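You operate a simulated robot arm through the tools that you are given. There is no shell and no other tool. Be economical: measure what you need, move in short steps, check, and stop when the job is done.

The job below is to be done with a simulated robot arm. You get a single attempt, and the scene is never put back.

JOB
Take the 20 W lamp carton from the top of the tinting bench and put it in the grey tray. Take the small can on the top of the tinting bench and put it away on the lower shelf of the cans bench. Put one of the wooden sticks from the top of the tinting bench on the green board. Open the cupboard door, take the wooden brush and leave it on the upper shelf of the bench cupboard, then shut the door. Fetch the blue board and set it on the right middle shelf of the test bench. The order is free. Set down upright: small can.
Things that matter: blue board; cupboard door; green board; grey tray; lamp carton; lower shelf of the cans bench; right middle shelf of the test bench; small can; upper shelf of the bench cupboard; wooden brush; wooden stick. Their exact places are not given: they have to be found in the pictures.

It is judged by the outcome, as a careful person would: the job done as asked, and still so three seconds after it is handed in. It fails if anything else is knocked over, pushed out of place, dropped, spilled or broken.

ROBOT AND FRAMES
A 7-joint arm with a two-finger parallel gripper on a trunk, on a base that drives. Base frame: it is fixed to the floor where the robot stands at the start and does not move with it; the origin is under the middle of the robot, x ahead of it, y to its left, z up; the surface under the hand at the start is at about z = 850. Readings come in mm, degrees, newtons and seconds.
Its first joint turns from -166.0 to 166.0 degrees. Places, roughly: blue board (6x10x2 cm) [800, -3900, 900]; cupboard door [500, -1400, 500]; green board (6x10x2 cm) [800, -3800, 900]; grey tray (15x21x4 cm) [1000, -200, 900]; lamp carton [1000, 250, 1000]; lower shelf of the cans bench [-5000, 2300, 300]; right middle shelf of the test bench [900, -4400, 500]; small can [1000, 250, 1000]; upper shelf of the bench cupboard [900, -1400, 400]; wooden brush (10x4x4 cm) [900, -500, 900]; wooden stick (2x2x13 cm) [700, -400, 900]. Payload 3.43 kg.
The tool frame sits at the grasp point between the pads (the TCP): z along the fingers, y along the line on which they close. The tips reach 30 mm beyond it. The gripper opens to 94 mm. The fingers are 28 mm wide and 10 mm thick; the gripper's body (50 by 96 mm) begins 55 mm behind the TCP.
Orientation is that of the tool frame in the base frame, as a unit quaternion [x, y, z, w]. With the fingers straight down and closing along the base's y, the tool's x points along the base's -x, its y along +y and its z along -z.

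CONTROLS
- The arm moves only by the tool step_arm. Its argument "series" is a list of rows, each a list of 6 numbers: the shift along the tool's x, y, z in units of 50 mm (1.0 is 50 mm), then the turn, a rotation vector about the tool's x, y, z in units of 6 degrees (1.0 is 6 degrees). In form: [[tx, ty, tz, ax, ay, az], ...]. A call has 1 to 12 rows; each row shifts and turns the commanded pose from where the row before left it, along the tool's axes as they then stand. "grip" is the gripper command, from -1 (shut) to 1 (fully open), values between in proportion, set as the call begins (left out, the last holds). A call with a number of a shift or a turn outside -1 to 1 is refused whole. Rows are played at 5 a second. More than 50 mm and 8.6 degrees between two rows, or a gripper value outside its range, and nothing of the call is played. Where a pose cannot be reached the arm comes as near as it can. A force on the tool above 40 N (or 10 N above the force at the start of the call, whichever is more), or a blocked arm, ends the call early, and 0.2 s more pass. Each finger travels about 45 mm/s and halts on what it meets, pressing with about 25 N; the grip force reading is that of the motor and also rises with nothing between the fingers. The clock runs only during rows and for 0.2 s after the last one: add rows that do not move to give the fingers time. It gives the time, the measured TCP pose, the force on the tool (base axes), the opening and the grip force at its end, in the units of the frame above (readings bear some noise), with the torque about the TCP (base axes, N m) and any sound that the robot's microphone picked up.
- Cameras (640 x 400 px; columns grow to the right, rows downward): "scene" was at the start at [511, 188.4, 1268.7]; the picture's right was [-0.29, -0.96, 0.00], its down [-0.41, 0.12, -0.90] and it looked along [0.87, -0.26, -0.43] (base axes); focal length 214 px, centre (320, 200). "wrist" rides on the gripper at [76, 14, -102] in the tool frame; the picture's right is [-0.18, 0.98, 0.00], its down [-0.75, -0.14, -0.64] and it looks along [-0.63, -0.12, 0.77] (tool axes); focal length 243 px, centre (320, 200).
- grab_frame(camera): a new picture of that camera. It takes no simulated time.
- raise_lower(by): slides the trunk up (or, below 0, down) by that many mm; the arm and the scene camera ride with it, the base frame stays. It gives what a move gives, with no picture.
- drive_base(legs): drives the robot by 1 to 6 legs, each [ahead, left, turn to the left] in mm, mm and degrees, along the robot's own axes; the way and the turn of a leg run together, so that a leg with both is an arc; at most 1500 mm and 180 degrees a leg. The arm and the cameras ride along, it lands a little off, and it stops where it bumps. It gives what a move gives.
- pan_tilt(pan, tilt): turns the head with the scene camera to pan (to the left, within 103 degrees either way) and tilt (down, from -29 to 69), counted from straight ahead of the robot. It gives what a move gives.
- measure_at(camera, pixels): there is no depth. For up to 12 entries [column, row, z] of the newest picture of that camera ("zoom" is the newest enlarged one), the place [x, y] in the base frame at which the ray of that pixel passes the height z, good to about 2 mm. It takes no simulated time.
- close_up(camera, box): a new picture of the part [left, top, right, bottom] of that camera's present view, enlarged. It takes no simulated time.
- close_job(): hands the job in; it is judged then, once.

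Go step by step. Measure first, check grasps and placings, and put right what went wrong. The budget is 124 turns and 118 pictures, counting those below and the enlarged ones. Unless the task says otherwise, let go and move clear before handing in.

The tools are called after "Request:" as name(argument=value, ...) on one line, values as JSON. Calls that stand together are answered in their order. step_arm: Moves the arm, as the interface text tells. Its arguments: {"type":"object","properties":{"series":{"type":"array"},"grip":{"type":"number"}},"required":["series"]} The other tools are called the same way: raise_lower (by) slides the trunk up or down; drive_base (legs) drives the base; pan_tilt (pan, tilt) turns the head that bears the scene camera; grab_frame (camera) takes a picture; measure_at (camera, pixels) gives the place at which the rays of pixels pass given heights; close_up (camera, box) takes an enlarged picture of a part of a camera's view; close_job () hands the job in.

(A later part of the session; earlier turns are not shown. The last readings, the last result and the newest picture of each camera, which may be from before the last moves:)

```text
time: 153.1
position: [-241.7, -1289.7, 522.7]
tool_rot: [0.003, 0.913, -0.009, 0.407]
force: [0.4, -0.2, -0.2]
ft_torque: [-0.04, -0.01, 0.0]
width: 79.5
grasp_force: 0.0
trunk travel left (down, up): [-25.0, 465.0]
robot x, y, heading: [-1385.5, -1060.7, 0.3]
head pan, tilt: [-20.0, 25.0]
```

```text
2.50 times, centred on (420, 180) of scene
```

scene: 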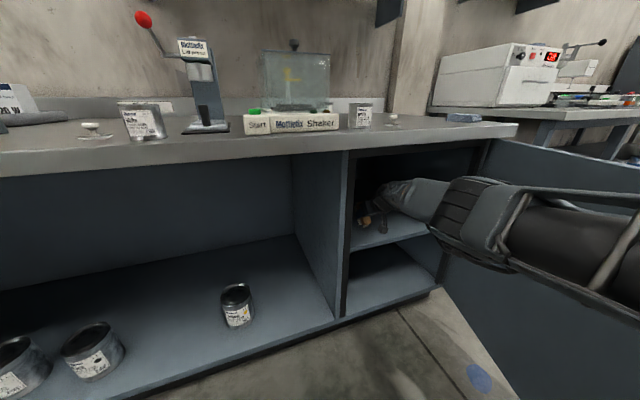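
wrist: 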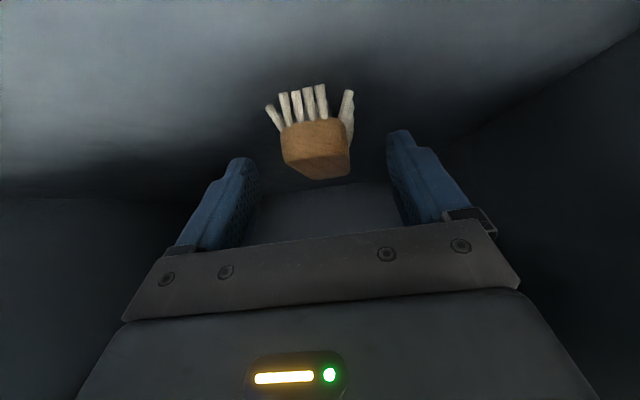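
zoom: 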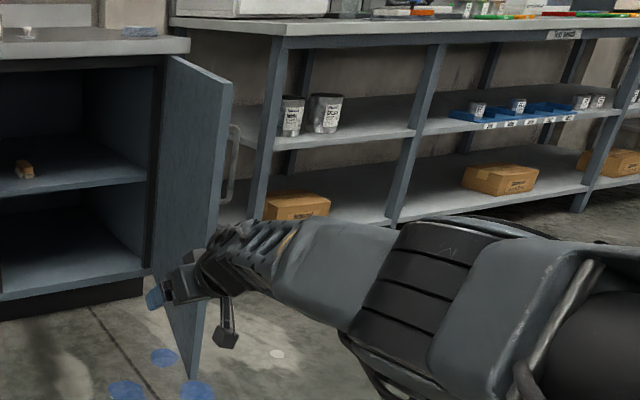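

The brush lies on the upper shelf. Now I close the fingers and drive round to the outer side of the door.

Request:
step_arm(series=[[0, 0, 0, 0, 0, 0], [0, 0, 0, 0, 0, 0], [0, 0, 0, 0, 0, 0], [0, 0, 0, 0, 0, 0], [0, 0, 0, 0, 0, 0], [0, 0, 0, 0, 0, 0]], grip=-1)

Request:
drive_base(legs=[[0, -755, 0], [0, -755, 0], [0, 0, 70.7]])

Request:
grab_frame(camera="scene")

```text
time: 154.5
position: [-242.2, -1289.1, 523.2]
tool_rot: [0.002, 0.914, -0.008, 0.406]
force: [-0.5, -1.3, 0.0]
ft_torque: [0.0, 0.01, 0.01]
width: 0.0
grasp_force: 25.0
trunk travel left (down, up): [-25.0, 465.0]
robot x, y, heading: [-1385.0, -1061.1, 0.6]
head pan, tilt: [-20.0, 25.0]
```

```text
time: 165.4
position: [-801.5, -1563.1, 523.0]
tool_rot: [-0.534, 0.741, 0.233, 0.334]
force: [0.3, 0.3, 0.5]
ft_torque: [0.02, 0.01, -0.02]
width: 0.0
grasp_force: 24.7
trunk travel left (down, up): [-25.0, 465.0]
robot x, y, heading: [-1377.9, -2580.3, 72.0]
head pan, tilt: [-20.0, 25.0]
```

```text
55 pictures are left
```

scene: 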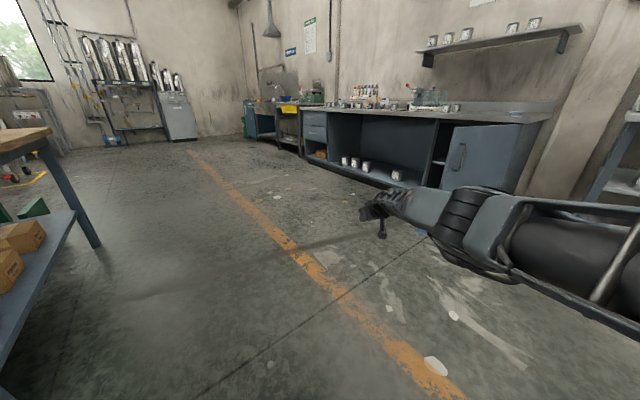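

I'm on the door's outer side. I'll strafe to a stand-off 90 mm off the door face near radius 430.

Request:
drive_base(legs=[[188, -881, 0]])

Request:
grab_frame(camera="scene")

```text
time: 170.2
position: [96.7, -1660.6, 523.7]
tool_rot: [-0.531, 0.743, 0.231, 0.335]
force: [0.6, 0.0, -0.6]
ft_torque: [-0.02, 0.01, -0.04]
width: 0.0
grasp_force: 25.4
trunk travel left (down, up): [-25.0, 465.0]
robot x, y, heading: [-482.7, -2672.0, 72.0]
head pan, tilt: [-20.0, 25.0]
```

```text
54 pictures are left
```

scene: 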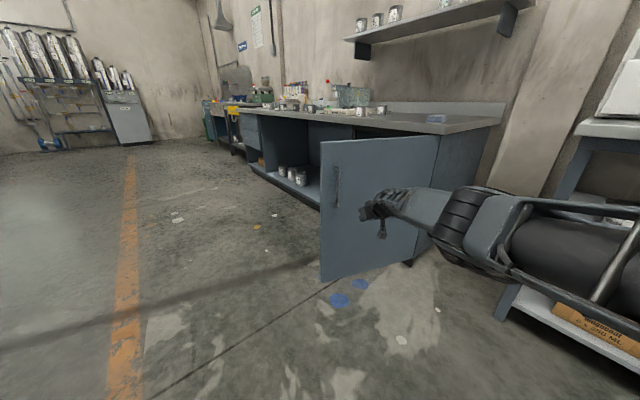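

Tip faces the door right of the handle. Ahead 85, then push with a first 10° arc.

Request:
drive_base(legs=[[85, 0, 0], [116, 203, -10]])

Request:
grab_frame(camera="scene")

```text
time: 172.6
position: [155.9, -1512.7, 524.6]
tool_rot: [-0.462, 0.788, 0.2, 0.355]
force: [-0.2, 0.3, 0.9]
ft_torque: [0.0, -0.01, 0.0]
width: 0.1
grasp_force: 24.8
trunk travel left (down, up): [-25.0, 465.0]
robot x, y, heading: [-596.4, -2403.5, 61.7]
head pan, tilt: [-20.0, 25.0]
```

```text
53 pictures are left
```

scene: 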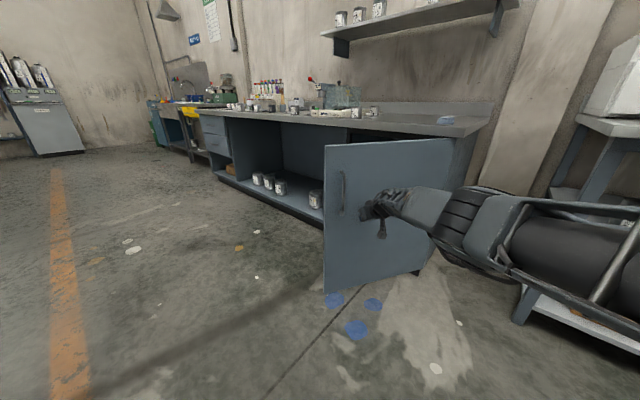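

Pushing works or nearly touches; continuing the arc for 40°.

Request:
drive_base(legs=[[116, 203, -10], [116, 203, -10], [116, 203, -10], [116, 203, -10]])

Request:
grab_frame(camera="scene")

```text
time: 178.4
position: [361.3, -1311.0, 524.3]
tool_rot: [-0.163, 0.899, 0.066, 0.402]
force: [-0.3, 0.6, -0.9]
ft_torque: [0.02, 0.02, 0.0]
width: 0.0
grasp_force: 25.3
trunk travel left (down, up): [-25.0, 465.0]
robot x, y, heading: [-788.7, -1507.6, 21.3]
head pan, tilt: [-20.0, 25.0]
```

```text
52 pictures are left
```

scene: 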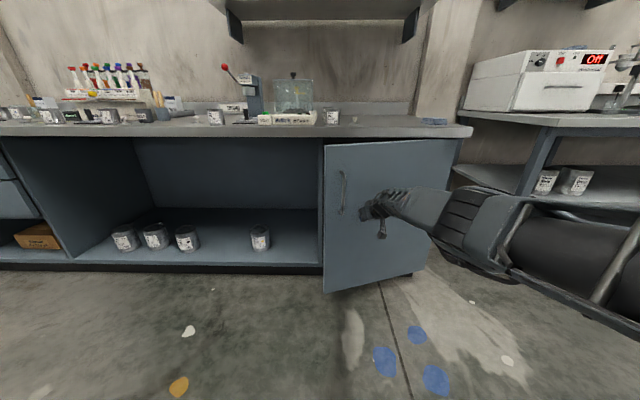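

The door follows. Two more 10° legs, then a straight push.

Request:
drive_base(legs=[[116, 203, -10], [116, 203, -10]])

Request:
grab_frame(camera="scene")

```text
time: 181.2
position: [485.1, -1287.7, 517.6]
tool_rot: [-0.021, 0.917, 0.005, 0.398]
force: [-9.4, 0.1, 3.0]
ft_torque: [0.03, 0.01, -0.02]
width: 0.0
grasp_force: 25.6
trunk travel left (down, up): [-25.0, 465.0]
robot x, y, heading: [-663.0, -1110.7, 2.9]
head pan, tilt: [-20.0, 25.0]
stopped in leg 2: the force on the tool passed its limit at 167 N (the readings are from after the stop); the commanded pose is now the measured one
```

```text
51 pictures are left
```

scene: 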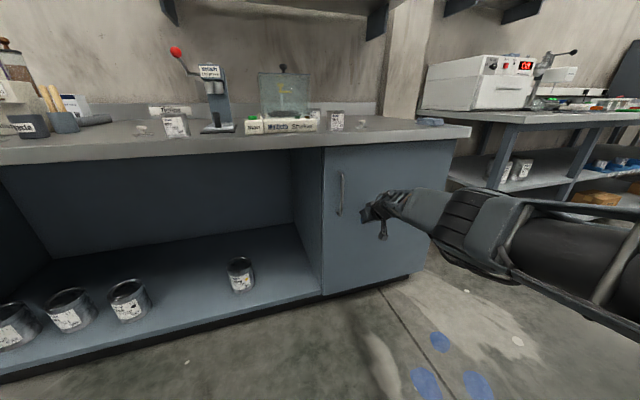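

The push stopped hard and the door looks shut; I'll enlarge the edge to be sure, after easing off.

Request:
drive_base(legs=[[-300, 0, 0]])

Request:
close_up(camera="scene", box=[280, 100, 480, 280])

```text
time: 183.3
position: [188.1, -1301.9, 516.4]
tool_rot: [-0.021, 0.917, 0.004, 0.399]
force: [0.1, 0.2, -0.6]
ft_torque: [0.0, 0.03, 0.07]
width: 0.1
grasp_force: 25.1
trunk travel left (down, up): [-25.0, 465.0]
robot x, y, heading: [-959.9, -1124.5, 2.9]
head pan, tilt: [-20.0, 25.0]
```

```text
2.22 times, centred on (380, 190) of scene
```

zoom: 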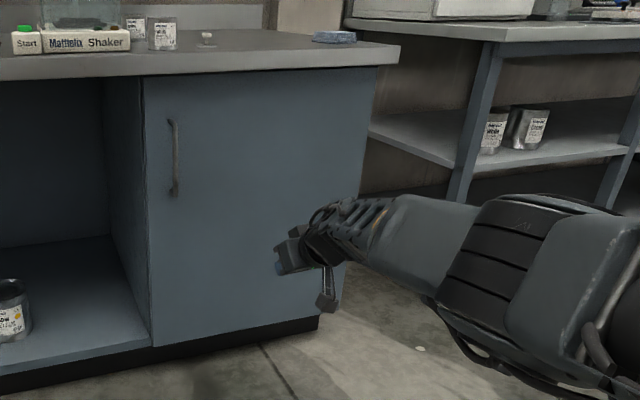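

The door is shut. Next the stick: raise the trunk, fold the arm back to tool-down in free space.

Request:
raise_lower(by=400)

Request:
raise_lower(by=65)

Request:
step_arm(series=[[0.66, 0, -0.74, 0, 0, 0], [0.66, 0, -0.74, 0, 0, 0], [0.66, 0, -0.74, 0, 0, 0], [0.66, 0, -0.74, 0, 0, 0], [0.66, 0, -0.74, 0, 0, 0], [0.66, 0, -0.74, 0, 0, 0], [0.66, 0, -0.74, 0, 0, 0], [0.66, 0, -0.74, 0, 0, 0], [-0.74, 0, -0.66, 0, 0, 0], [-0.74, 0, -0.66, 0, 0, 0], [-0.74, 0, -0.66, 0, 0, 0], [-0.74, 0, -0.66, 0, 0, 0]], grip=1)

Request:
step_arm(series=[[0, 0, 0, 0, 1, 0], [0, 0, 0, 0, 1, 0], [0, 0, 0, 0, 1, 0], [0, 0, 0, 0, 1, 0], [0, 0, 0, 0, 1, 0], [0, 0, 0, 0, 1, 0], [0, 0, 0, 0, 1, 0], [0, 0, 0, 0, 0.85, 0]])

Request:
drive_base(legs=[[0, 990, -2.9]])

```text
time: 187.1
position: [188.7, -1302.9, 918.1]
tool_rot: [-0.02, 0.917, 0.004, 0.398]
force: [-0.1, 0.1, -0.3]
ft_torque: [0.02, 0.0, 0.01]
width: 0.2
grasp_force: 24.7
trunk travel left (down, up): [-425.0, 65.0]
robot x, y, heading: [-958.9, -1127.4, 3.0]
head pan, tilt: [-20.0, 25.0]
```

```text
time: 188.1
position: [187.3, -1303.0, 983.7]
tool_rot: [-0.02, 0.917, 0.004, 0.399]
force: [0.1, 0.3, 0.3]
ft_torque: [-0.01, -0.01, -0.01]
width: 0.1
grasp_force: 25.0
trunk travel left (down, up): [-490.0, 0.0]
robot x, y, heading: [-959.0, -1127.3, 3.1]
head pan, tilt: [-20.0, 25.0]
```

```text
time: 190.7
position: [-202.2, -1315.4, 1190.0]
tool_rot: [-0.02, 0.917, 0.005, 0.399]
force: [0.1, -0.1, 0.1]
ft_torque: [0.01, 0.0, 0.02]
width: 93.8
grasp_force: 0.0
trunk travel left (down, up): [-490.0, 0.0]
robot x, y, heading: [-957.9, -1124.7, 2.9]
head pan, tilt: [-20.0, 25.0]
```

```text
time: 192.5
position: [-204.5, -1316.7, 1190.2]
tool_rot: [-0.021, 1.0, -0.005, -0.001]
force: [0.7, 0.2, 0.5]
ft_torque: [0.01, -0.03, -0.02]
width: 94.1
grasp_force: 0.0
trunk travel left (down, up): [-490.0, 0.0]
robot x, y, heading: [-961.6, -1128.6, 2.9]
head pan, tilt: [-20.0, 25.0]
```

```text
time: 197.7
position: [-243.0, -343.2, 1189.3]
tool_rot: [0.0, 1.0, -0.004, -0.001]
force: [-0.1, 0.7, -0.1]
ft_torque: [0.0, -0.03, 0.0]
width: 94.3
grasp_force: 0.0
trunk travel left (down, up): [-490.0, 0.0]
robot x, y, heading: [-990.3, -124.6, 0.9]
head pan, tilt: [-20.0, 25.0]
```

The tool is at local (748,-218). I'll yaw the other way (camera toward the free right side) before driving up.

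Request:
step_arm(series=[[0, 0, 0, 0, 0, -1], [0, 0, 0, 0, 0, -1], [0, 0, 0, 0, 0, -1], [0, 0, 0, 0, 0, -1], [0, 0, 0, 0, 0, -1], [0, 0, 0, 0, 0, -1], [0, 0, 0, 0, 0, -1], [0, 0, 0, 0, 0, -1], [0, 0, 0, 0, 0, -1], [0, 0, 0, 0, 0, -1], [0, 0, 0, 0, 0, -1], [0, 0, 0, 0, 0, -1]])

Request:
step_arm(series=[[0, 0, 0, 0, 0, -1], [0, 0, 0, 0, 0, -1], [0, 0, -0.5, 0, 0, -1], [0, 0, -0.5, 0, 0, 0]])

Request:
drive_base(legs=[[950, 0, -0.9]])

Request:
grab_frame(camera="wrist")

Request:
grab_frame(camera="scene")

```text
time: 200.3
position: [-242.8, -344.3, 1188.1]
tool_rot: [-0.589, 0.808, -0.003, -0.003]
force: [0.2, 0.7, -0.4]
ft_torque: [-0.03, -0.03, 0.03]
width: 94.2
grasp_force: 0.1
trunk travel left (down, up): [-490.0, 0.0]
robot x, y, heading: [-989.5, -123.0, 0.7]
head pan, tilt: [-20.0, 25.0]
```

```text
time: 201.3
position: [-243.0, -344.0, 1238.6]
tool_rot: [0.708, -0.706, 0.003, 0.002]
force: [-0.2, 0.3, -0.1]
ft_torque: [-0.03, -0.01, -0.02]
width: 93.9
grasp_force: 0.2
trunk travel left (down, up): [-490.0, 0.0]
robot x, y, heading: [-988.3, -123.3, 0.9]
head pan, tilt: [-20.0, 25.0]
```

```text
time: 206.3
position: [707.2, -353.4, 1238.1]
tool_rot: [-0.701, 0.713, -0.002, -0.003]
force: [-0.2, 1.2, 0.1]
ft_torque: [0.02, 0.03, -0.01]
width: 94.1
grasp_force: 0.2
trunk travel left (down, up): [-490.0, 0.0]
robot x, y, heading: [-38.0, -120.2, -0.3]
head pan, tilt: [-20.0, 25.0]
```

```text
49 pictures are left
```

wrist: 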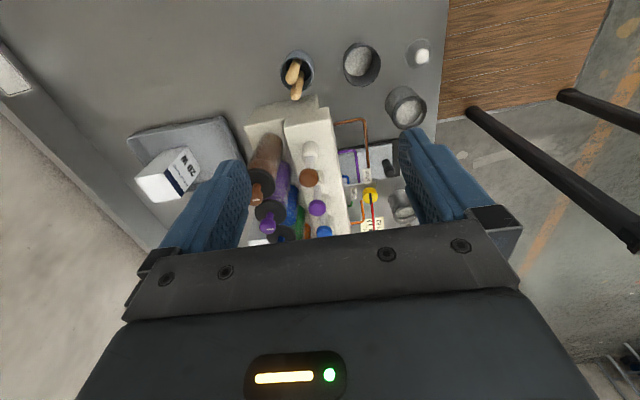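

```text
48 pictures are left
```

scene: 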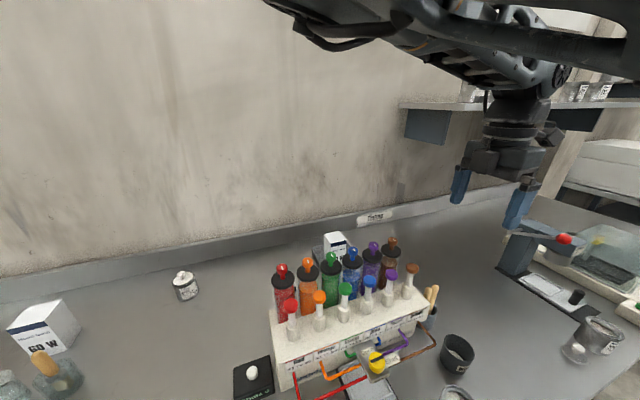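

Yaw reached -90°. Sticks show at wrist (293,75)/(299,88). Enlarge and measure them at several heights.

Request:
close_up(camera="wrist", box=[240, 20, 360, 110])

Request:
close_up(camera="scene", box=[380, 260, 500, 360])

```text
4.44 times, centred on (300, 65) of wrist
```

zoom: 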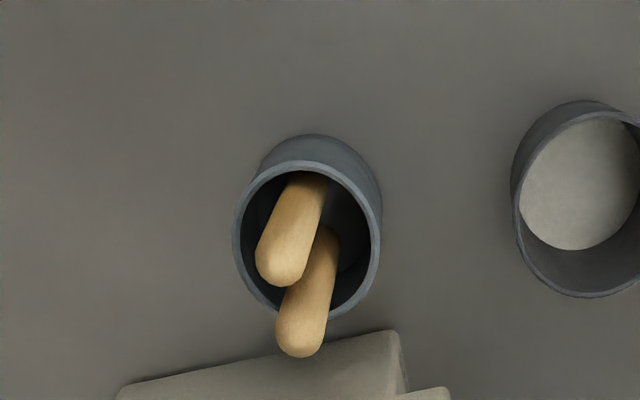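

```text
4.00 times, centred on (440, 310) of scene
```

zoom: 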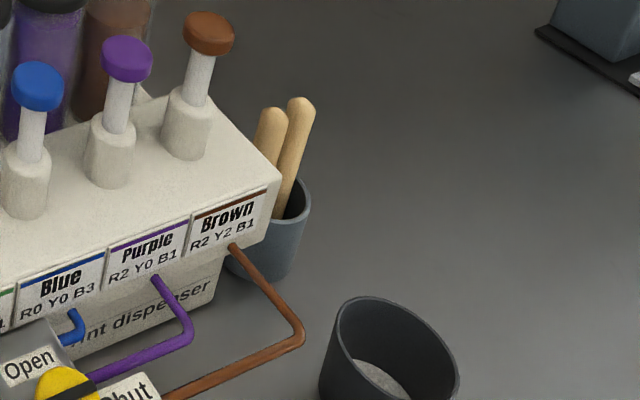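

Request:
measure_at(camera="wrist", pixels=[[291.7, 80.8, 950], [291.7, 80.8, 980], [295.5, 96.5, 950], [295.5, 96.5, 980], [297, 65, 930], [300, 62, 900]])

Request:
measure_at(camera="scene", pixels=[[435.5, 285.8, 950], [435.5, 285.8, 980], [427.8, 288.8, 950], [427.8, 288.8, 980], [437, 311, 930], [413, 269, 1050], [413, 269, 1020]])

```text
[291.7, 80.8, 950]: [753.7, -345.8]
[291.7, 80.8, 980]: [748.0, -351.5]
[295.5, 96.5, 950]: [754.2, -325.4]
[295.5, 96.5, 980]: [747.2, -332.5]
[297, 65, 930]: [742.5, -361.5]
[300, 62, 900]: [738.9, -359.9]
```

```text
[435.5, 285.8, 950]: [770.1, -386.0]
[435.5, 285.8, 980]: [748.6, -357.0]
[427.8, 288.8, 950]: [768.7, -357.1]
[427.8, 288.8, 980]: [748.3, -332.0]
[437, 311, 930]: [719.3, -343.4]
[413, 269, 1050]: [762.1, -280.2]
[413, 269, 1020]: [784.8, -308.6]
```

Stick A's tip is at (747,-353,983), B's at (747,-332,980); the cup rim is ≈905. I'll take A, slightly biased away from B; first hover.

Request:
step_arm(series=[[0.25, -0.8, 0, 0, 0, 0], [0, 0, 1, 0, 0, 0], [0, 0, 1, 0, 0, 0], [0, 0, 1, 0, 0, 0], [0, 0, 1, 0, 0, 0]])

Request:
grab_frame(camera="wrist")

Request:
grab_frame(camera="scene")

```text
time: 207.5
position: [748.4, -371.0, 1040.3]
tool_rot: [-0.701, 0.713, -0.003, -0.003]
force: [-0.5, -0.1, -0.4]
ft_torque: [-0.05, -0.02, 0.03]
width: 93.8
grasp_force: 0.1
trunk travel left (down, up): [-490.0, 0.0]
robot x, y, heading: [-37.3, -120.6, -0.5]
head pan, tilt: [-20.0, 25.0]
```

```text
45 pictures are left
```

wrist: 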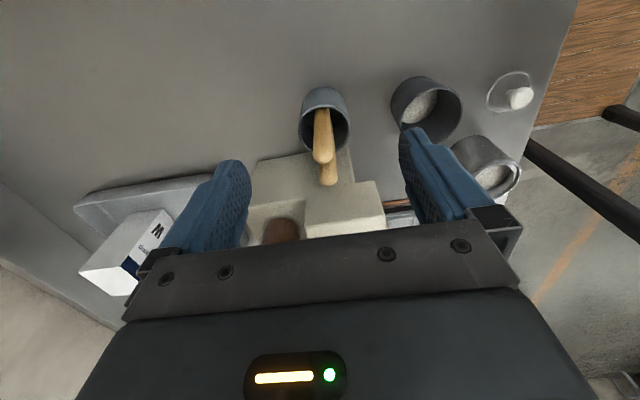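

```text
44 pictures are left
```

scene: 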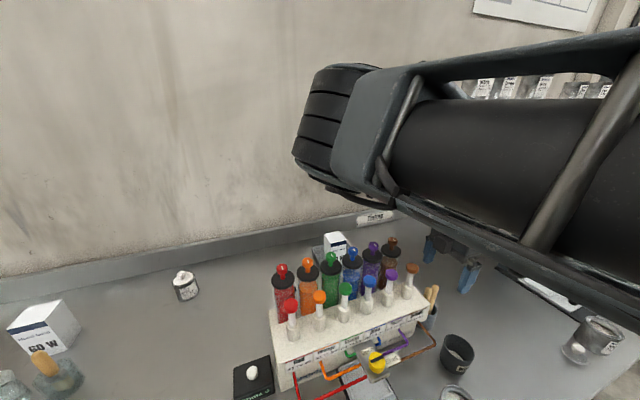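

Before descending I'll narrow the fingers to ~52 mm to miss the waste cup, and verify stick A's tip position.

Request:
measure_at(camera="wrist", pixels=[[322, 155, 975], [328, 180, 975], [322, 125, 940], [395, 100, 920], [400, 100, 900]])

Request:
step_arm(series=[[0, 0, 0, 0, 0, 0], [0, 0, 0, 0, 0, 0], [0, 0, 0, 0, 0, 0]], grip=0.1)

```text
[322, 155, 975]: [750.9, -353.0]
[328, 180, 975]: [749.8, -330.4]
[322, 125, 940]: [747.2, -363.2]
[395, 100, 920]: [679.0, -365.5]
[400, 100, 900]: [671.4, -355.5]
```

```text
time: 208.3
position: [746.8, -370.3, 1040.7]
tool_rot: [-0.702, 0.713, -0.001, -0.003]
force: [-0.1, 0.5, 0.7]
ft_torque: [0.01, -0.02, 0.0]
width: 51.6
grasp_force: 0.0
trunk travel left (down, up): [-490.0, 0.0]
robot x, y, heading: [-34.2, -118.7, -0.3]
head pan, tilt: [-20.0, 25.0]
```

Request:
step_arm(series=[[-0.08, -0.05, 0.9, 0, 0, 0], [0, 0, 0.84, 0, 0, 0]])

Request:
step_arm(series=[[0, 0, 0, 0, 0, 0], [0, 0, 0, 0, 0, 0], [0, 0, 0, 0, 0, 0], [0, 0, 0, 0, 0, 0], [0, 0, 0, 0, 0, 0]], grip=-1)

Request:
grab_frame(camera="wrist")

```text
time: 208.9
position: [749.2, -366.5, 953.2]
tool_rot: [-0.701, 0.714, -0.002, -0.003]
force: [-0.5, 0.0, -1.1]
ft_torque: [0.0, -0.01, 0.05]
width: 51.6
grasp_force: 0.1
trunk travel left (down, up): [-490.0, 0.0]
robot x, y, heading: [-36.7, -117.6, -0.4]
head pan, tilt: [-20.0, 25.0]
```

```text
time: 210.1
position: [750.3, -365.9, 952.1]
tool_rot: [-0.702, 0.713, -0.002, -0.003]
force: [0.1, -0.6, 0.4]
ft_torque: [-0.02, 0.02, -0.03]
width: 17.7
grasp_force: 25.0
trunk travel left (down, up): [-490.0, 0.0]
robot x, y, heading: [-33.9, -117.8, -0.4]
head pan, tilt: [-20.0, 25.0]
```

```text
43 pictures are left
```

wrist: 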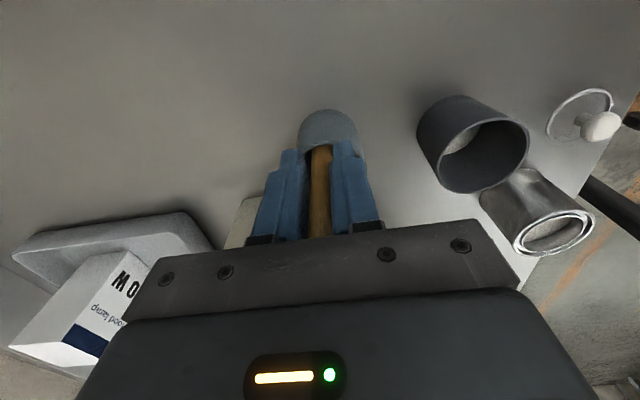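

Stick gripped (17.7 mm). Lifting straight up.

Request:
step_arm(series=[[0, 0, -0.5, 0, 0, 0], [0, 0, -1, 0, 0, 0], [0, 0, -1, 0, 0, 0], [0, 0, -1, 0, 0, 0], [0, 0, -1, 0, 0, 0], [0, 0, -1, 0, 0, 0]])

Request:
grab_frame(camera="wrist")

```text
time: 211.5
position: [744.9, -365.4, 1227.6]
tool_rot: [-0.701, 0.713, -0.002, -0.002]
force: [0.1, -0.1, -0.1]
ft_torque: [-0.03, 0.02, -0.02]
width: 17.8
grasp_force: 24.9
trunk travel left (down, up): [-490.0, 0.0]
robot x, y, heading: [-34.3, -117.2, -0.4]
head pan, tilt: [-20.0, 25.0]
```

```text
42 pictures are left
```

wrist: 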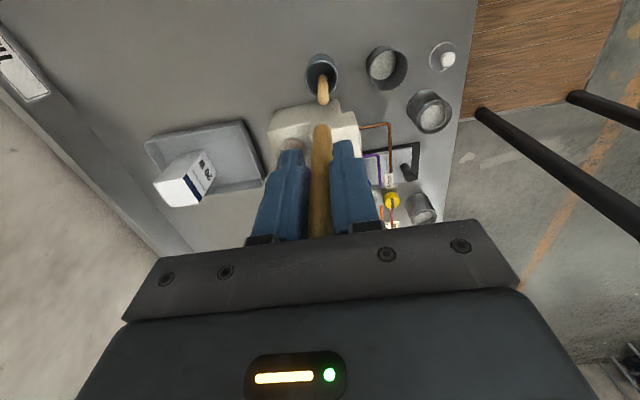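

Stick A is held, B stays in the cup. I'll back off and drive right to the test bench.

Request:
drive_base(legs=[[-900, 0, 0.4], [0, -1200, 0], [0, -1200, 0], [0, -1100, 0]])

Request:
pan_tilt(pan=0, tilt=30)

Request:
grab_frame(camera="scene")

```text
time: 232.8
position: [-176.9, -3858.0, 1227.3]
tool_rot: [-0.702, 0.712, -0.002, -0.003]
force: [1.2, 0.6, -0.3]
ft_torque: [0.01, 0.0, 0.05]
width: 17.7
grasp_force: 25.3
trunk travel left (down, up): [-490.0, 0.0]
robot x, y, heading: [-959.5, -3613.7, -0.4]
head pan, tilt: [-20.0, 25.0]
```

```text
time: 233.7
position: [-175.1, -3858.4, 1226.5]
tool_rot: [-0.702, 0.712, -0.003, -0.003]
force: [-0.2, 0.4, 0.0]
ft_torque: [0.03, 0.01, 0.0]
width: 17.8
grasp_force: 24.4
trunk travel left (down, up): [-490.0, 0.0]
robot x, y, heading: [-959.0, -3617.5, -0.5]
head pan, tilt: [0.0, 30.0]
```

```text
41 pictures are left
```

scene: 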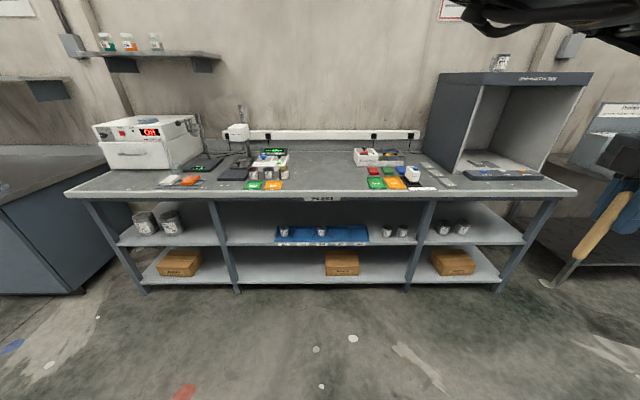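

The test bench with coloured boards is visible around (265,185) and (390,180). Enlarging both groups.

Request:
close_up(camera="scene", box=[170, 140, 310, 210])

Request:
close_up(camera="scene", box=[340, 140, 480, 210])

Request:
close_up(camera="scene", box=[380, 190, 560, 300])

```text
4.57 times, centred on (240, 175) of scene
```

zoom: 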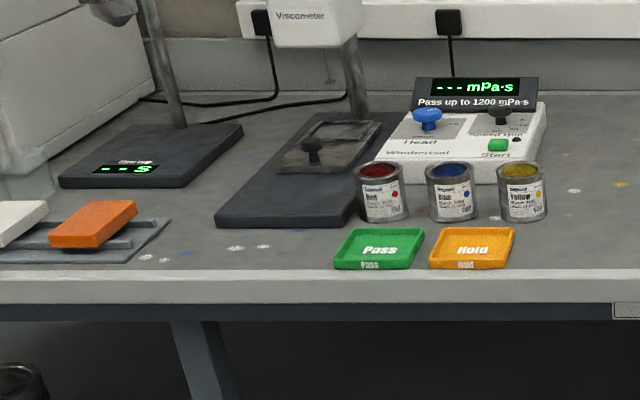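

```text
4.57 times, centred on (410, 175) of scene
```

zoom: 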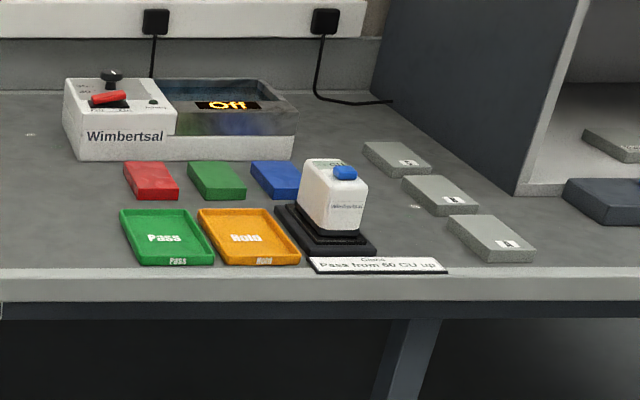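

```text
3.56 times, centred on (470, 245) of scene
```

zoom: 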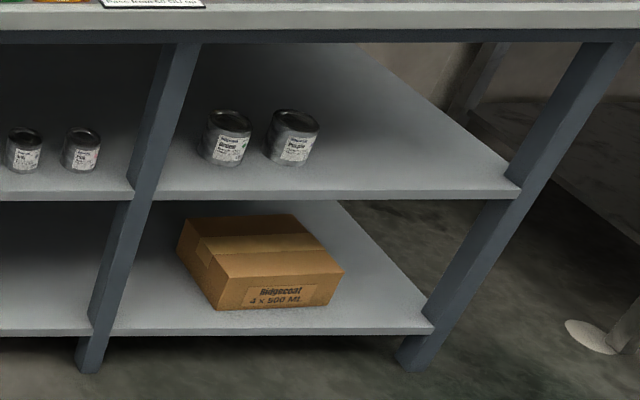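

The boards: red, green (216,180) and blue (278,178) in the second zoom, behind the pass/hold trays. Measuring them and the bench edge.

Request:
measure_at(camera="scene", pixels=[[380.9, 166.5, 870], [391.2, 166.5, 870], [394, 173.5, 870], [383.7, 173.9, 870], [394.5, 166.5, 870], [405.4, 166.5, 870], [398.6, 174.6, 870], [320, 190, 850], [435, 240, 500], [530, 240, 500], [435, 240, 480], [530, 240, 480]])

```text
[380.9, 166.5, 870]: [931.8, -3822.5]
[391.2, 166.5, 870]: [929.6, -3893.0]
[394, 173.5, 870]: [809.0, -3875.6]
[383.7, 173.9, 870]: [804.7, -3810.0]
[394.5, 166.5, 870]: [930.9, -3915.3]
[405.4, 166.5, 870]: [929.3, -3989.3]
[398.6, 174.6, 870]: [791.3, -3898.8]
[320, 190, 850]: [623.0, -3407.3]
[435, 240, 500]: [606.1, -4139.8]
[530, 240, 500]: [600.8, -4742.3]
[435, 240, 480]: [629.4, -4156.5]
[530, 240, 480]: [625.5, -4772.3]
```

Boards have their 10 cm axis along x: green ≈(865,-3850), blue ≈(865,-3945). To lay the stick flat with the camera on top I'll yaw the tool another -90° here in free space.

Request:
step_arm(series=[[0, 0, 0, 0, 0, -1], [0, 0, 0, 0, 0, -1], [0, 0, 0, 0, 0, -1], [0, 0, 0, 0, 0, -1], [0, 0, 0, 0, 0, -1], [0, 0, 0, 0, 0, -1], [0, 0, 0, 0, 0, -1], [0, 0, 0, 0, 0, -1], [0, 0, 0, 0, 0, -1], [0, 0, 0, 0, 0, -1], [0, 0, 0, 0, 0, -1], [0, 0, 0, 0, 0, -1]])

Request:
step_arm(series=[[0, 0, 0, 0, 0, -1], [0, 0, 0, 0, 0, -1], [0, 0, 0, 0, 0, -1], [0, 0, 0, 0, 1, 0], [0, 0, 0, 0, 1, 0], [0, 0, 0, 0, 1, 0], [0, 0, 0, 0, 1, 0], [0, 0, 0, 0, 1, 0], [0, 0, 0, 0, 1, 0], [0, 0, 0, 0, 1, 0], [0, 0, 0, 0, 1, 0]])

```text
time: 236.3
position: [-175.1, -3858.7, 1226.7]
tool_rot: [0.987, -0.163, -0.001, 0.004]
force: [0.1, 0.2, 0.3]
ft_torque: [-0.01, -0.01, 0.01]
width: 17.7
grasp_force: 25.0
trunk travel left (down, up): [-490.0, 0.0]
robot x, y, heading: [-960.0, -3613.2, 0.1]
head pan, tilt: [0.0, 30.0]
```

```text
time: 238.7
position: [-174.3, -3858.5, 1227.4]
tool_rot: [0.913, -0.003, 0.408, 0.006]
force: [-0.3, -0.2, -0.7]
ft_torque: [0.02, 0.01, -0.01]
width: 18.1
grasp_force: 25.0
trunk travel left (down, up): [-490.0, 0.0]
robot x, y, heading: [-958.1, -3616.1, -0.0]
head pan, tilt: [0.0, 30.0]
```

Works. Three and a half more rows of tilt, lower the trunk 200, and drive up to the bench short of it.

Request:
step_arm(series=[[0, 0, 0, 0, 1, 0], [0, 0, 0, 0, 1, 0], [0, 0, 0, 0, 1, 0], [0, 0, 0, 0, 0.5, 0]])

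Request:
raise_lower(by=-130)

Request:
drive_base(legs=[[720, 0, 0]])

Request:
grab_frame(camera="wrist")

Request:
grab_frame(camera="scene")

```text
time: 239.7
position: [-174.8, -3859.1, 1227.7]
tool_rot: [0.824, -0.004, 0.566, 0.008]
force: [-0.5, 0.5, -0.4]
ft_torque: [-0.04, -0.01, -0.02]
width: 17.7
grasp_force: 25.0
trunk travel left (down, up): [-490.0, 0.0]
robot x, y, heading: [-955.9, -3616.4, -0.3]
head pan, tilt: [0.0, 30.0]
```

```text
time: 241.2
position: [-173.2, -3857.9, 1096.2]
tool_rot: [0.825, -0.004, 0.565, 0.008]
force: [-0.2, -0.6, 0.5]
ft_torque: [0.02, -0.02, 0.0]
width: 17.9
grasp_force: 24.8
trunk travel left (down, up): [-360.0, 130.0]
robot x, y, heading: [-959.5, -3615.5, -0.3]
head pan, tilt: [0.0, 30.0]
```

```text
time: 245.2
position: [536.2, -3873.0, 1096.0]
tool_rot: [0.825, -0.008, 0.565, 0.01]
force: [-0.3, -0.5, -0.3]
ft_torque: [0.02, 0.0, -0.03]
width: 17.8
grasp_force: 25.5
trunk travel left (down, up): [-360.0, 130.0]
robot x, y, heading: [-242.9, -3620.5, -0.8]
head pan, tilt: [0.0, 30.0]
```

```text
37 pictures are left
```

wrist: 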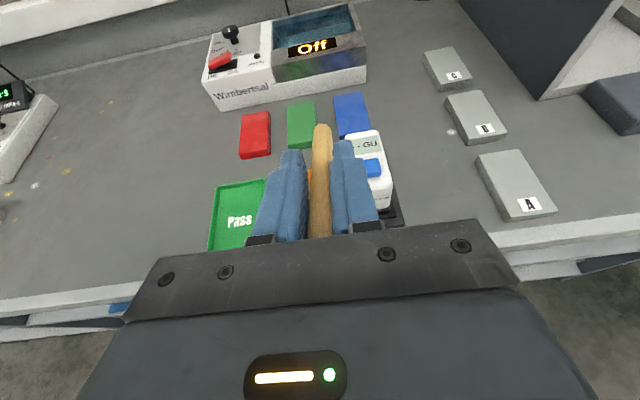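

```text
36 pictures are left
```

scene: 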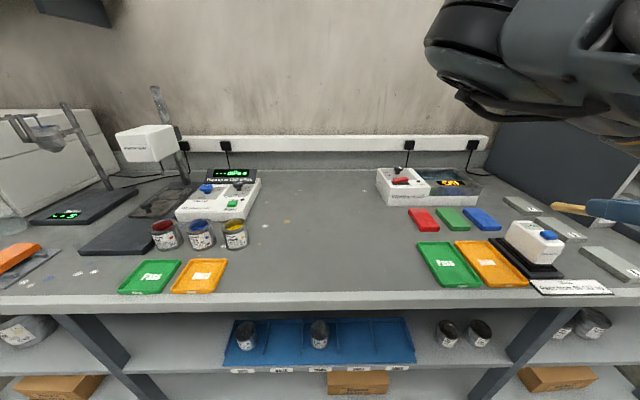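

Both views show the green board: wrist centre (302,125), scene centre (454,219). Triangulating the height.

Request:
measure_at(camera="wrist", pixels=[[302, 125, 870], [302, 125, 900], [302, 125, 930], [288, 104, 900], [314, 101, 900], [290, 149, 900], [340, 93, 900], [362, 92, 900], [345, 138, 900]])

Request:
measure_at(camera="scene", pixels=[[454, 219, 870], [454, 219, 900], [454, 219, 930], [482, 219, 900], [482, 219, 930]])

```text
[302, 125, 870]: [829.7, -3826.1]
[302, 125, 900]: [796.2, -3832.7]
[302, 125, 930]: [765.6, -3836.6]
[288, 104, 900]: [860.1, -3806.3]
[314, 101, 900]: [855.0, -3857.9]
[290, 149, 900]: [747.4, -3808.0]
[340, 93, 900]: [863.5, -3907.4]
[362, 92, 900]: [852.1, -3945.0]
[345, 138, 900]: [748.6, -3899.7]
```

```text
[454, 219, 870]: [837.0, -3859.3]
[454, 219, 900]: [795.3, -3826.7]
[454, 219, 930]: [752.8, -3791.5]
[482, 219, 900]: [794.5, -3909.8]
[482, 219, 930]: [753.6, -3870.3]
```

The board's top is z≈898, green centre (797,-3831), blue centre ≈(800,-3921). I'll drive so the stick's middle is over the green board.

Request:
drive_base(legs=[[226, 46, 0.8]])

Request:
grab_frame(camera="wrist")

```text
time: 246.9
position: [765.9, -3819.8, 1096.5]
tool_rot: [0.825, -0.003, 0.566, 0.007]
force: [-0.3, -0.6, 0.0]
ft_torque: [0.0, 0.02, 0.03]
width: 17.7
grasp_force: 24.5
trunk travel left (down, up): [-360.0, 130.0]
robot x, y, heading: [-14.1, -3577.2, -0.1]
head pan, tilt: [0.0, 30.0]
```

```text
35 pictures are left
```

wrist: 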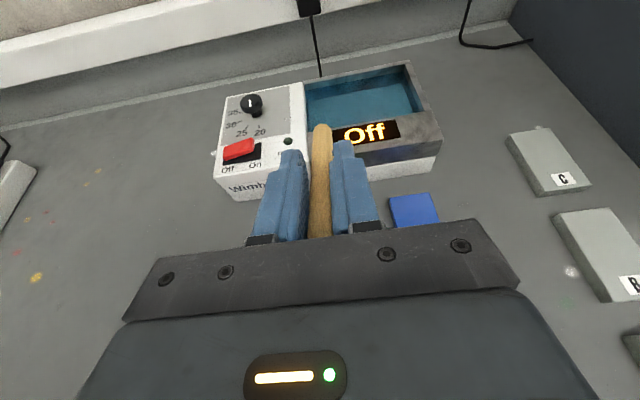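

I'll check the box front behind the board so the stick tip clears it.

Request:
measure_at(camera="wrist", pixels=[[242, 201, 880], [222, 180, 880], [440, 170, 880], [395, 195, 898], [435, 190, 898]])

Request:
step_arm(series=[[0, 0.18, 0, 0, 0, 0], [-0.93, 0, 0.36, 0, 0, 0], [-0.93, 0, 0.36, 0, 0, 0], [-0.75, 0, 0.29, 0, 0, 0]])

Request:
grab_frame(camera="wrist")

Request:
close_up(camera="scene", box=[440, 160, 640, 330])

```text
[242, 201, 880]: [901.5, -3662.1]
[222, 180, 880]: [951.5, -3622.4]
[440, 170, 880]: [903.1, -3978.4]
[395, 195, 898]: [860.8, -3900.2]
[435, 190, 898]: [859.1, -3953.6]
```

```text
time: 247.9
position: [766.5, -3830.6, 958.1]
tool_rot: [0.824, -0.003, 0.566, 0.007]
force: [-0.4, 0.0, -0.9]
ft_torque: [0.0, -0.02, -0.01]
width: 17.7
grasp_force: 24.6
trunk travel left (down, up): [-360.0, 130.0]
robot x, y, heading: [-22.6, -3580.7, -0.3]
head pan, tilt: [0.0, 30.0]
```

```text
34 pictures are left
```

wrist: 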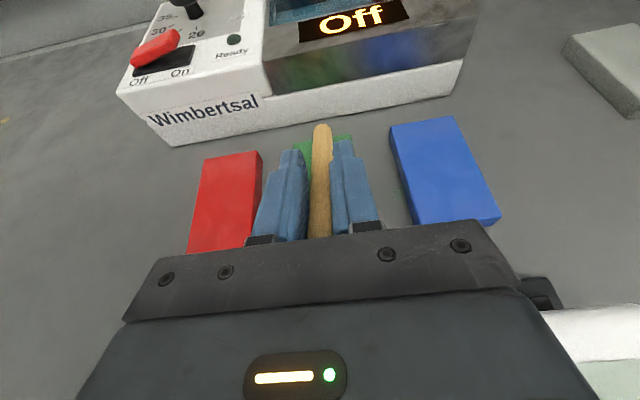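

```text
2.35 times, centred on (540, 245) of scene
```

zoom: 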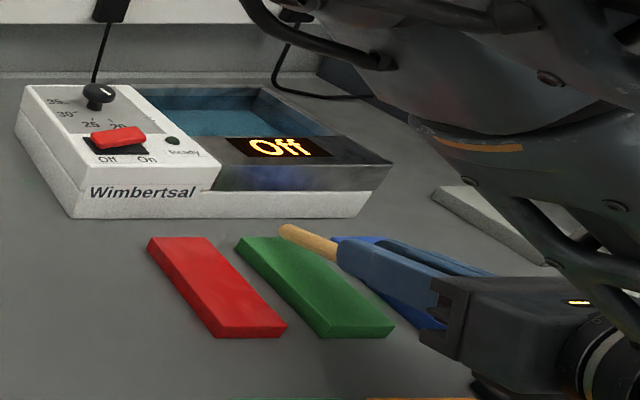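

The stick is right above the green board's middle. Lowering gently.

Request:
step_arm(series=[[-0.19, 0, 0.07, 0, 0, 0], [-0.19, 0, 0.07, 0, 0, 0], [-0.1, 0, 0.04, 0, 0, 0]])

Request:
grab_frame(camera="wrist")

```text
time: 248.7
position: [764.2, -3830.5, 932.3]
tool_rot: [0.824, -0.003, 0.566, 0.007]
force: [-0.7, -1.4, 5.9]
ft_torque: [-0.11, -0.56, -0.26]
width: 14.2
grasp_force: 25.2
trunk travel left (down, up): [-360.0, 130.0]
robot x, y, heading: [-15.8, -3578.6, -0.5]
head pan, tilt: [0.0, 30.0]
```

```text
32 pictures are left
```

wrist: 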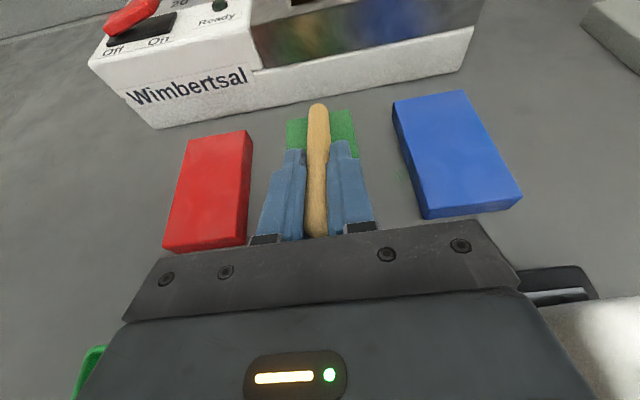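

The stick's far end touched the board and it pivots in the grip. Lower 7 mm more.

Request:
step_arm(series=[[-0.065, 0, 0.025, 0, 0, 0], [-0.065, 0, 0.025, 0, 0, 0]])

```text
time: 249.3
position: [763.7, -3830.6, 924.3]
tool_rot: [0.825, -0.002, 0.565, 0.006]
force: [-1.3, -0.9, 6.8]
ft_torque: [-0.07, -0.52, -0.32]
width: 14.0
grasp_force: 24.8
trunk travel left (down, up): [-360.0, 130.0]
robot x, y, heading: [-15.9, -3577.9, -0.0]
head pan, tilt: [0.0, 30.0]
```

Open just a little (to ~26 mm) and look.

Request:
step_arm(series=[[0, 0, 0, 0, 0, 0], [0, 0, 0, 0, 0, 0], [0, 0, 0, 0, 0, 0]], grip=-0.4)

Request:
grab_frame(camera="wrist")

```text
time: 250.1
position: [765.6, -3830.9, 924.6]
tool_rot: [0.825, -0.003, 0.565, 0.007]
force: [1.2, 0.9, 0.4]
ft_torque: [0.01, -0.01, 0.01]
width: 28.4
grasp_force: 0.0
trunk travel left (down, up): [-360.0, 130.0]
robot x, y, heading: [-16.1, -3579.4, -0.3]
head pan, tilt: [0.0, 30.0]
```

```text
31 pictures are left
```

wrist: 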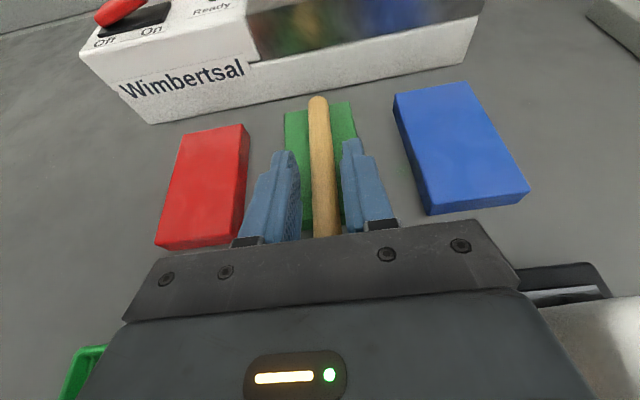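

The stick lies on the green board. Rising straight up between.

Request:
step_arm(series=[[0.37, 0, -0.14, 0, 0, 0], [0.93, 0, -0.36, 0, 0, 0], [0.93, 0, -0.36, 0, 0, 0], [0.93, 0, -0.36, 0, 0, 0]])

Request:
grab_frame(camera="scene")

```text
time: 251.1
position: [765.7, -3829.8, 1094.8]
tool_rot: [0.825, -0.002, 0.566, 0.006]
force: [-0.6, -0.1, -0.1]
ft_torque: [0.03, -0.01, 0.01]
width: 28.2
grasp_force: 0.0
trunk travel left (down, up): [-360.0, 130.0]
robot x, y, heading: [-14.8, -3577.8, -0.3]
head pan, tilt: [0.0, 30.0]
```

```text
30 pictures are left
```

scene: 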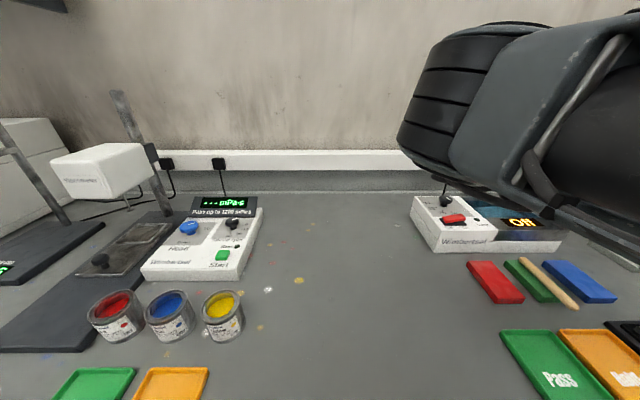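

The stick rests on the green board. Now the blue board: I'll bring the tool to 24° tilt, open to 78 mm and move above it by base.

Request:
step_arm(series=[[0, 0, 0, 0, -1, 0], [0, 0, 0, 0, -1, 0], [0, 0, 0, 0, -1, 0], [0, 0, 0, 0, -1, 0], [0, 0, 0, 0, -1, 0], [0, 0, 0, 0, -1, 0], [0, 0, 0, 0, -1, 0], [0, 0, 0, 0, -0.5, 0]], grip=0.66)

Request:
drive_base(legs=[[25, -96, 0.3]])

Request:
grab_frame(camera="wrist")

```text
time: 252.9
position: [764.1, -3829.0, 1094.4]
tool_rot: [0.979, -0.006, 0.206, 0.005]
force: [-0.8, 0.9, 0.1]
ft_torque: [0.0, 0.0, 0.0]
width: 78.1
grasp_force: 0.0
trunk travel left (down, up): [-360.0, 130.0]
robot x, y, heading: [-16.4, -3580.0, 0.0]
head pan, tilt: [0.0, 30.0]
```

```text
time: 254.0
position: [792.2, -3919.6, 1093.2]
tool_rot: [0.978, -0.001, 0.207, 0.004]
force: [0.1, 0.4, -0.2]
ft_torque: [-0.04, 0.0, -0.02]
width: 78.0
grasp_force: 0.0
trunk travel left (down, up): [-360.0, 130.0]
robot x, y, heading: [3.9, -3673.5, 0.3]
head pan, tilt: [0.0, 30.0]
```

```text
29 pictures are left
```

wrist: 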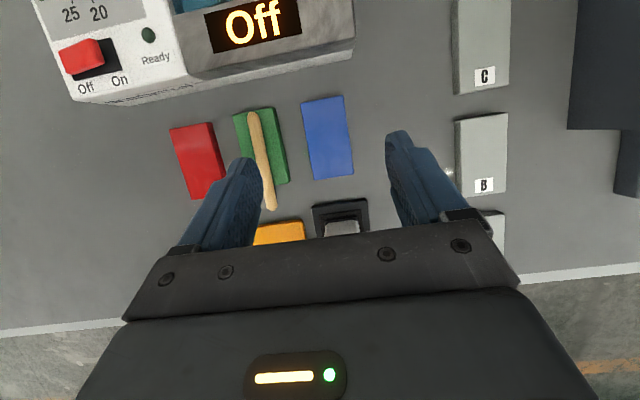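

The stick is well on the green board. Blue board corners: (302,103), (343,95), (352,172), (312,179). Measuring.

Request:
measure_at(camera="wrist", pixels=[[302, 103, 898], [343, 95, 898], [352, 170, 898], [312, 178, 898], [315, 205, 885], [368, 200, 885], [325, 225, 970]])

```text
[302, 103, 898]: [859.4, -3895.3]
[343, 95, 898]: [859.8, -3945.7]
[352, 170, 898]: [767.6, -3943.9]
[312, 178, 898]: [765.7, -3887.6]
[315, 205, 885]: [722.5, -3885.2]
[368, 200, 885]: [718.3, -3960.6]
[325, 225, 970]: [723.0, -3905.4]
```

Blue centre (813,-3918). Descending.

Request:
step_arm(series=[[0.2, -0.03, 0.09, 0, 0, 0], [-0.4, 0, 0.91, 0, 0, 0], [-0.4, 0, 0.91, 0, 0, 0], [-0.4, 0, 0.91, 0, 0, 0], [-0.2, 0, 0.46, 0, 0, 0]])

Request:
grab_frame(camera="wrist")

```text
time: 255.2
position: [801.6, -3918.5, 918.8]
tool_rot: [0.978, -0.002, 0.207, 0.005]
force: [0.1, 0.2, 0.3]
ft_torque: [0.0, -0.01, 0.01]
width: 77.9
grasp_force: 0.1
trunk travel left (down, up): [-360.0, 130.0]
robot x, y, heading: [7.9, -3673.0, -0.1]
head pan, tilt: [0.0, 30.0]
```

```text
28 pictures are left
```

wrist: 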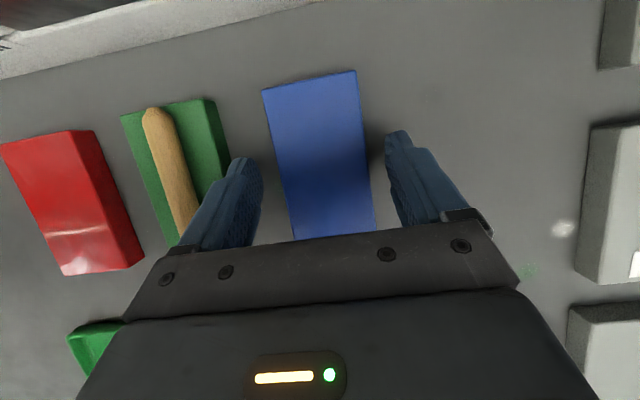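

Fingers straddle the blue board. Lower 4 mm and close, then lift a little.

Request:
step_arm(series=[[-0.03, 0, 0.07, 0, 0, 0], [0, 0, 0, 0, 0, 0]])

Request:
step_arm(series=[[0, 0, 0, 0, 0, 0], [0, 0, 0, 0, 0, 0], [0, 0, 0, 0, 0, 0], [0, 0, 0, 0, 0, 0], [0.4, 0, -0.9, 0, 0, 0], [0.4, 0, -0.9, 0, 0, 0], [0.4, 0, -0.9, 0, 0, 0], [0.4, 0, -0.9, 0, 0, 0]], grip=-1)

Request:
grab_frame(camera="wrist")

```text
time: 255.8
position: [802.4, -3919.1, 915.3]
tool_rot: [0.978, -0.002, 0.207, 0.004]
force: [0.2, -0.5, 0.5]
ft_torque: [0.0, 0.02, -0.03]
width: 78.2
grasp_force: 0.1
trunk travel left (down, up): [-360.0, 130.0]
robot x, y, heading: [7.1, -3672.4, 0.5]
head pan, tilt: [0.0, 30.0]
```

```text
time: 257.6
position: [805.3, -3921.6, 1114.1]
tool_rot: [0.978, -0.002, 0.207, 0.004]
force: [-0.5, -0.1, -0.6]
ft_torque: [0.01, 0.02, 0.0]
width: 54.2
grasp_force: 24.8
trunk travel left (down, up): [-360.0, 130.0]
robot x, y, heading: [8.5, -3677.2, 0.3]
head pan, tilt: [0.0, 30.0]
```

```text
27 pictures are left
```

wrist: 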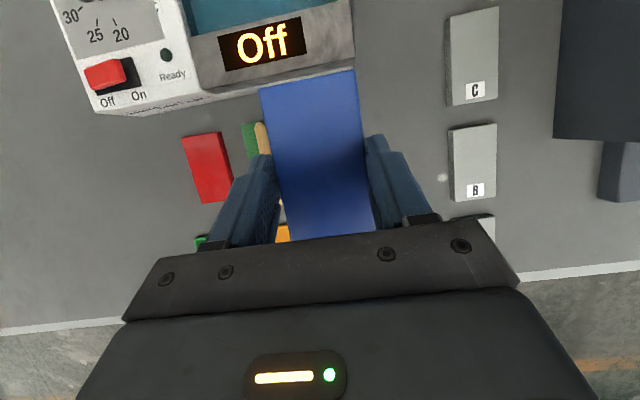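

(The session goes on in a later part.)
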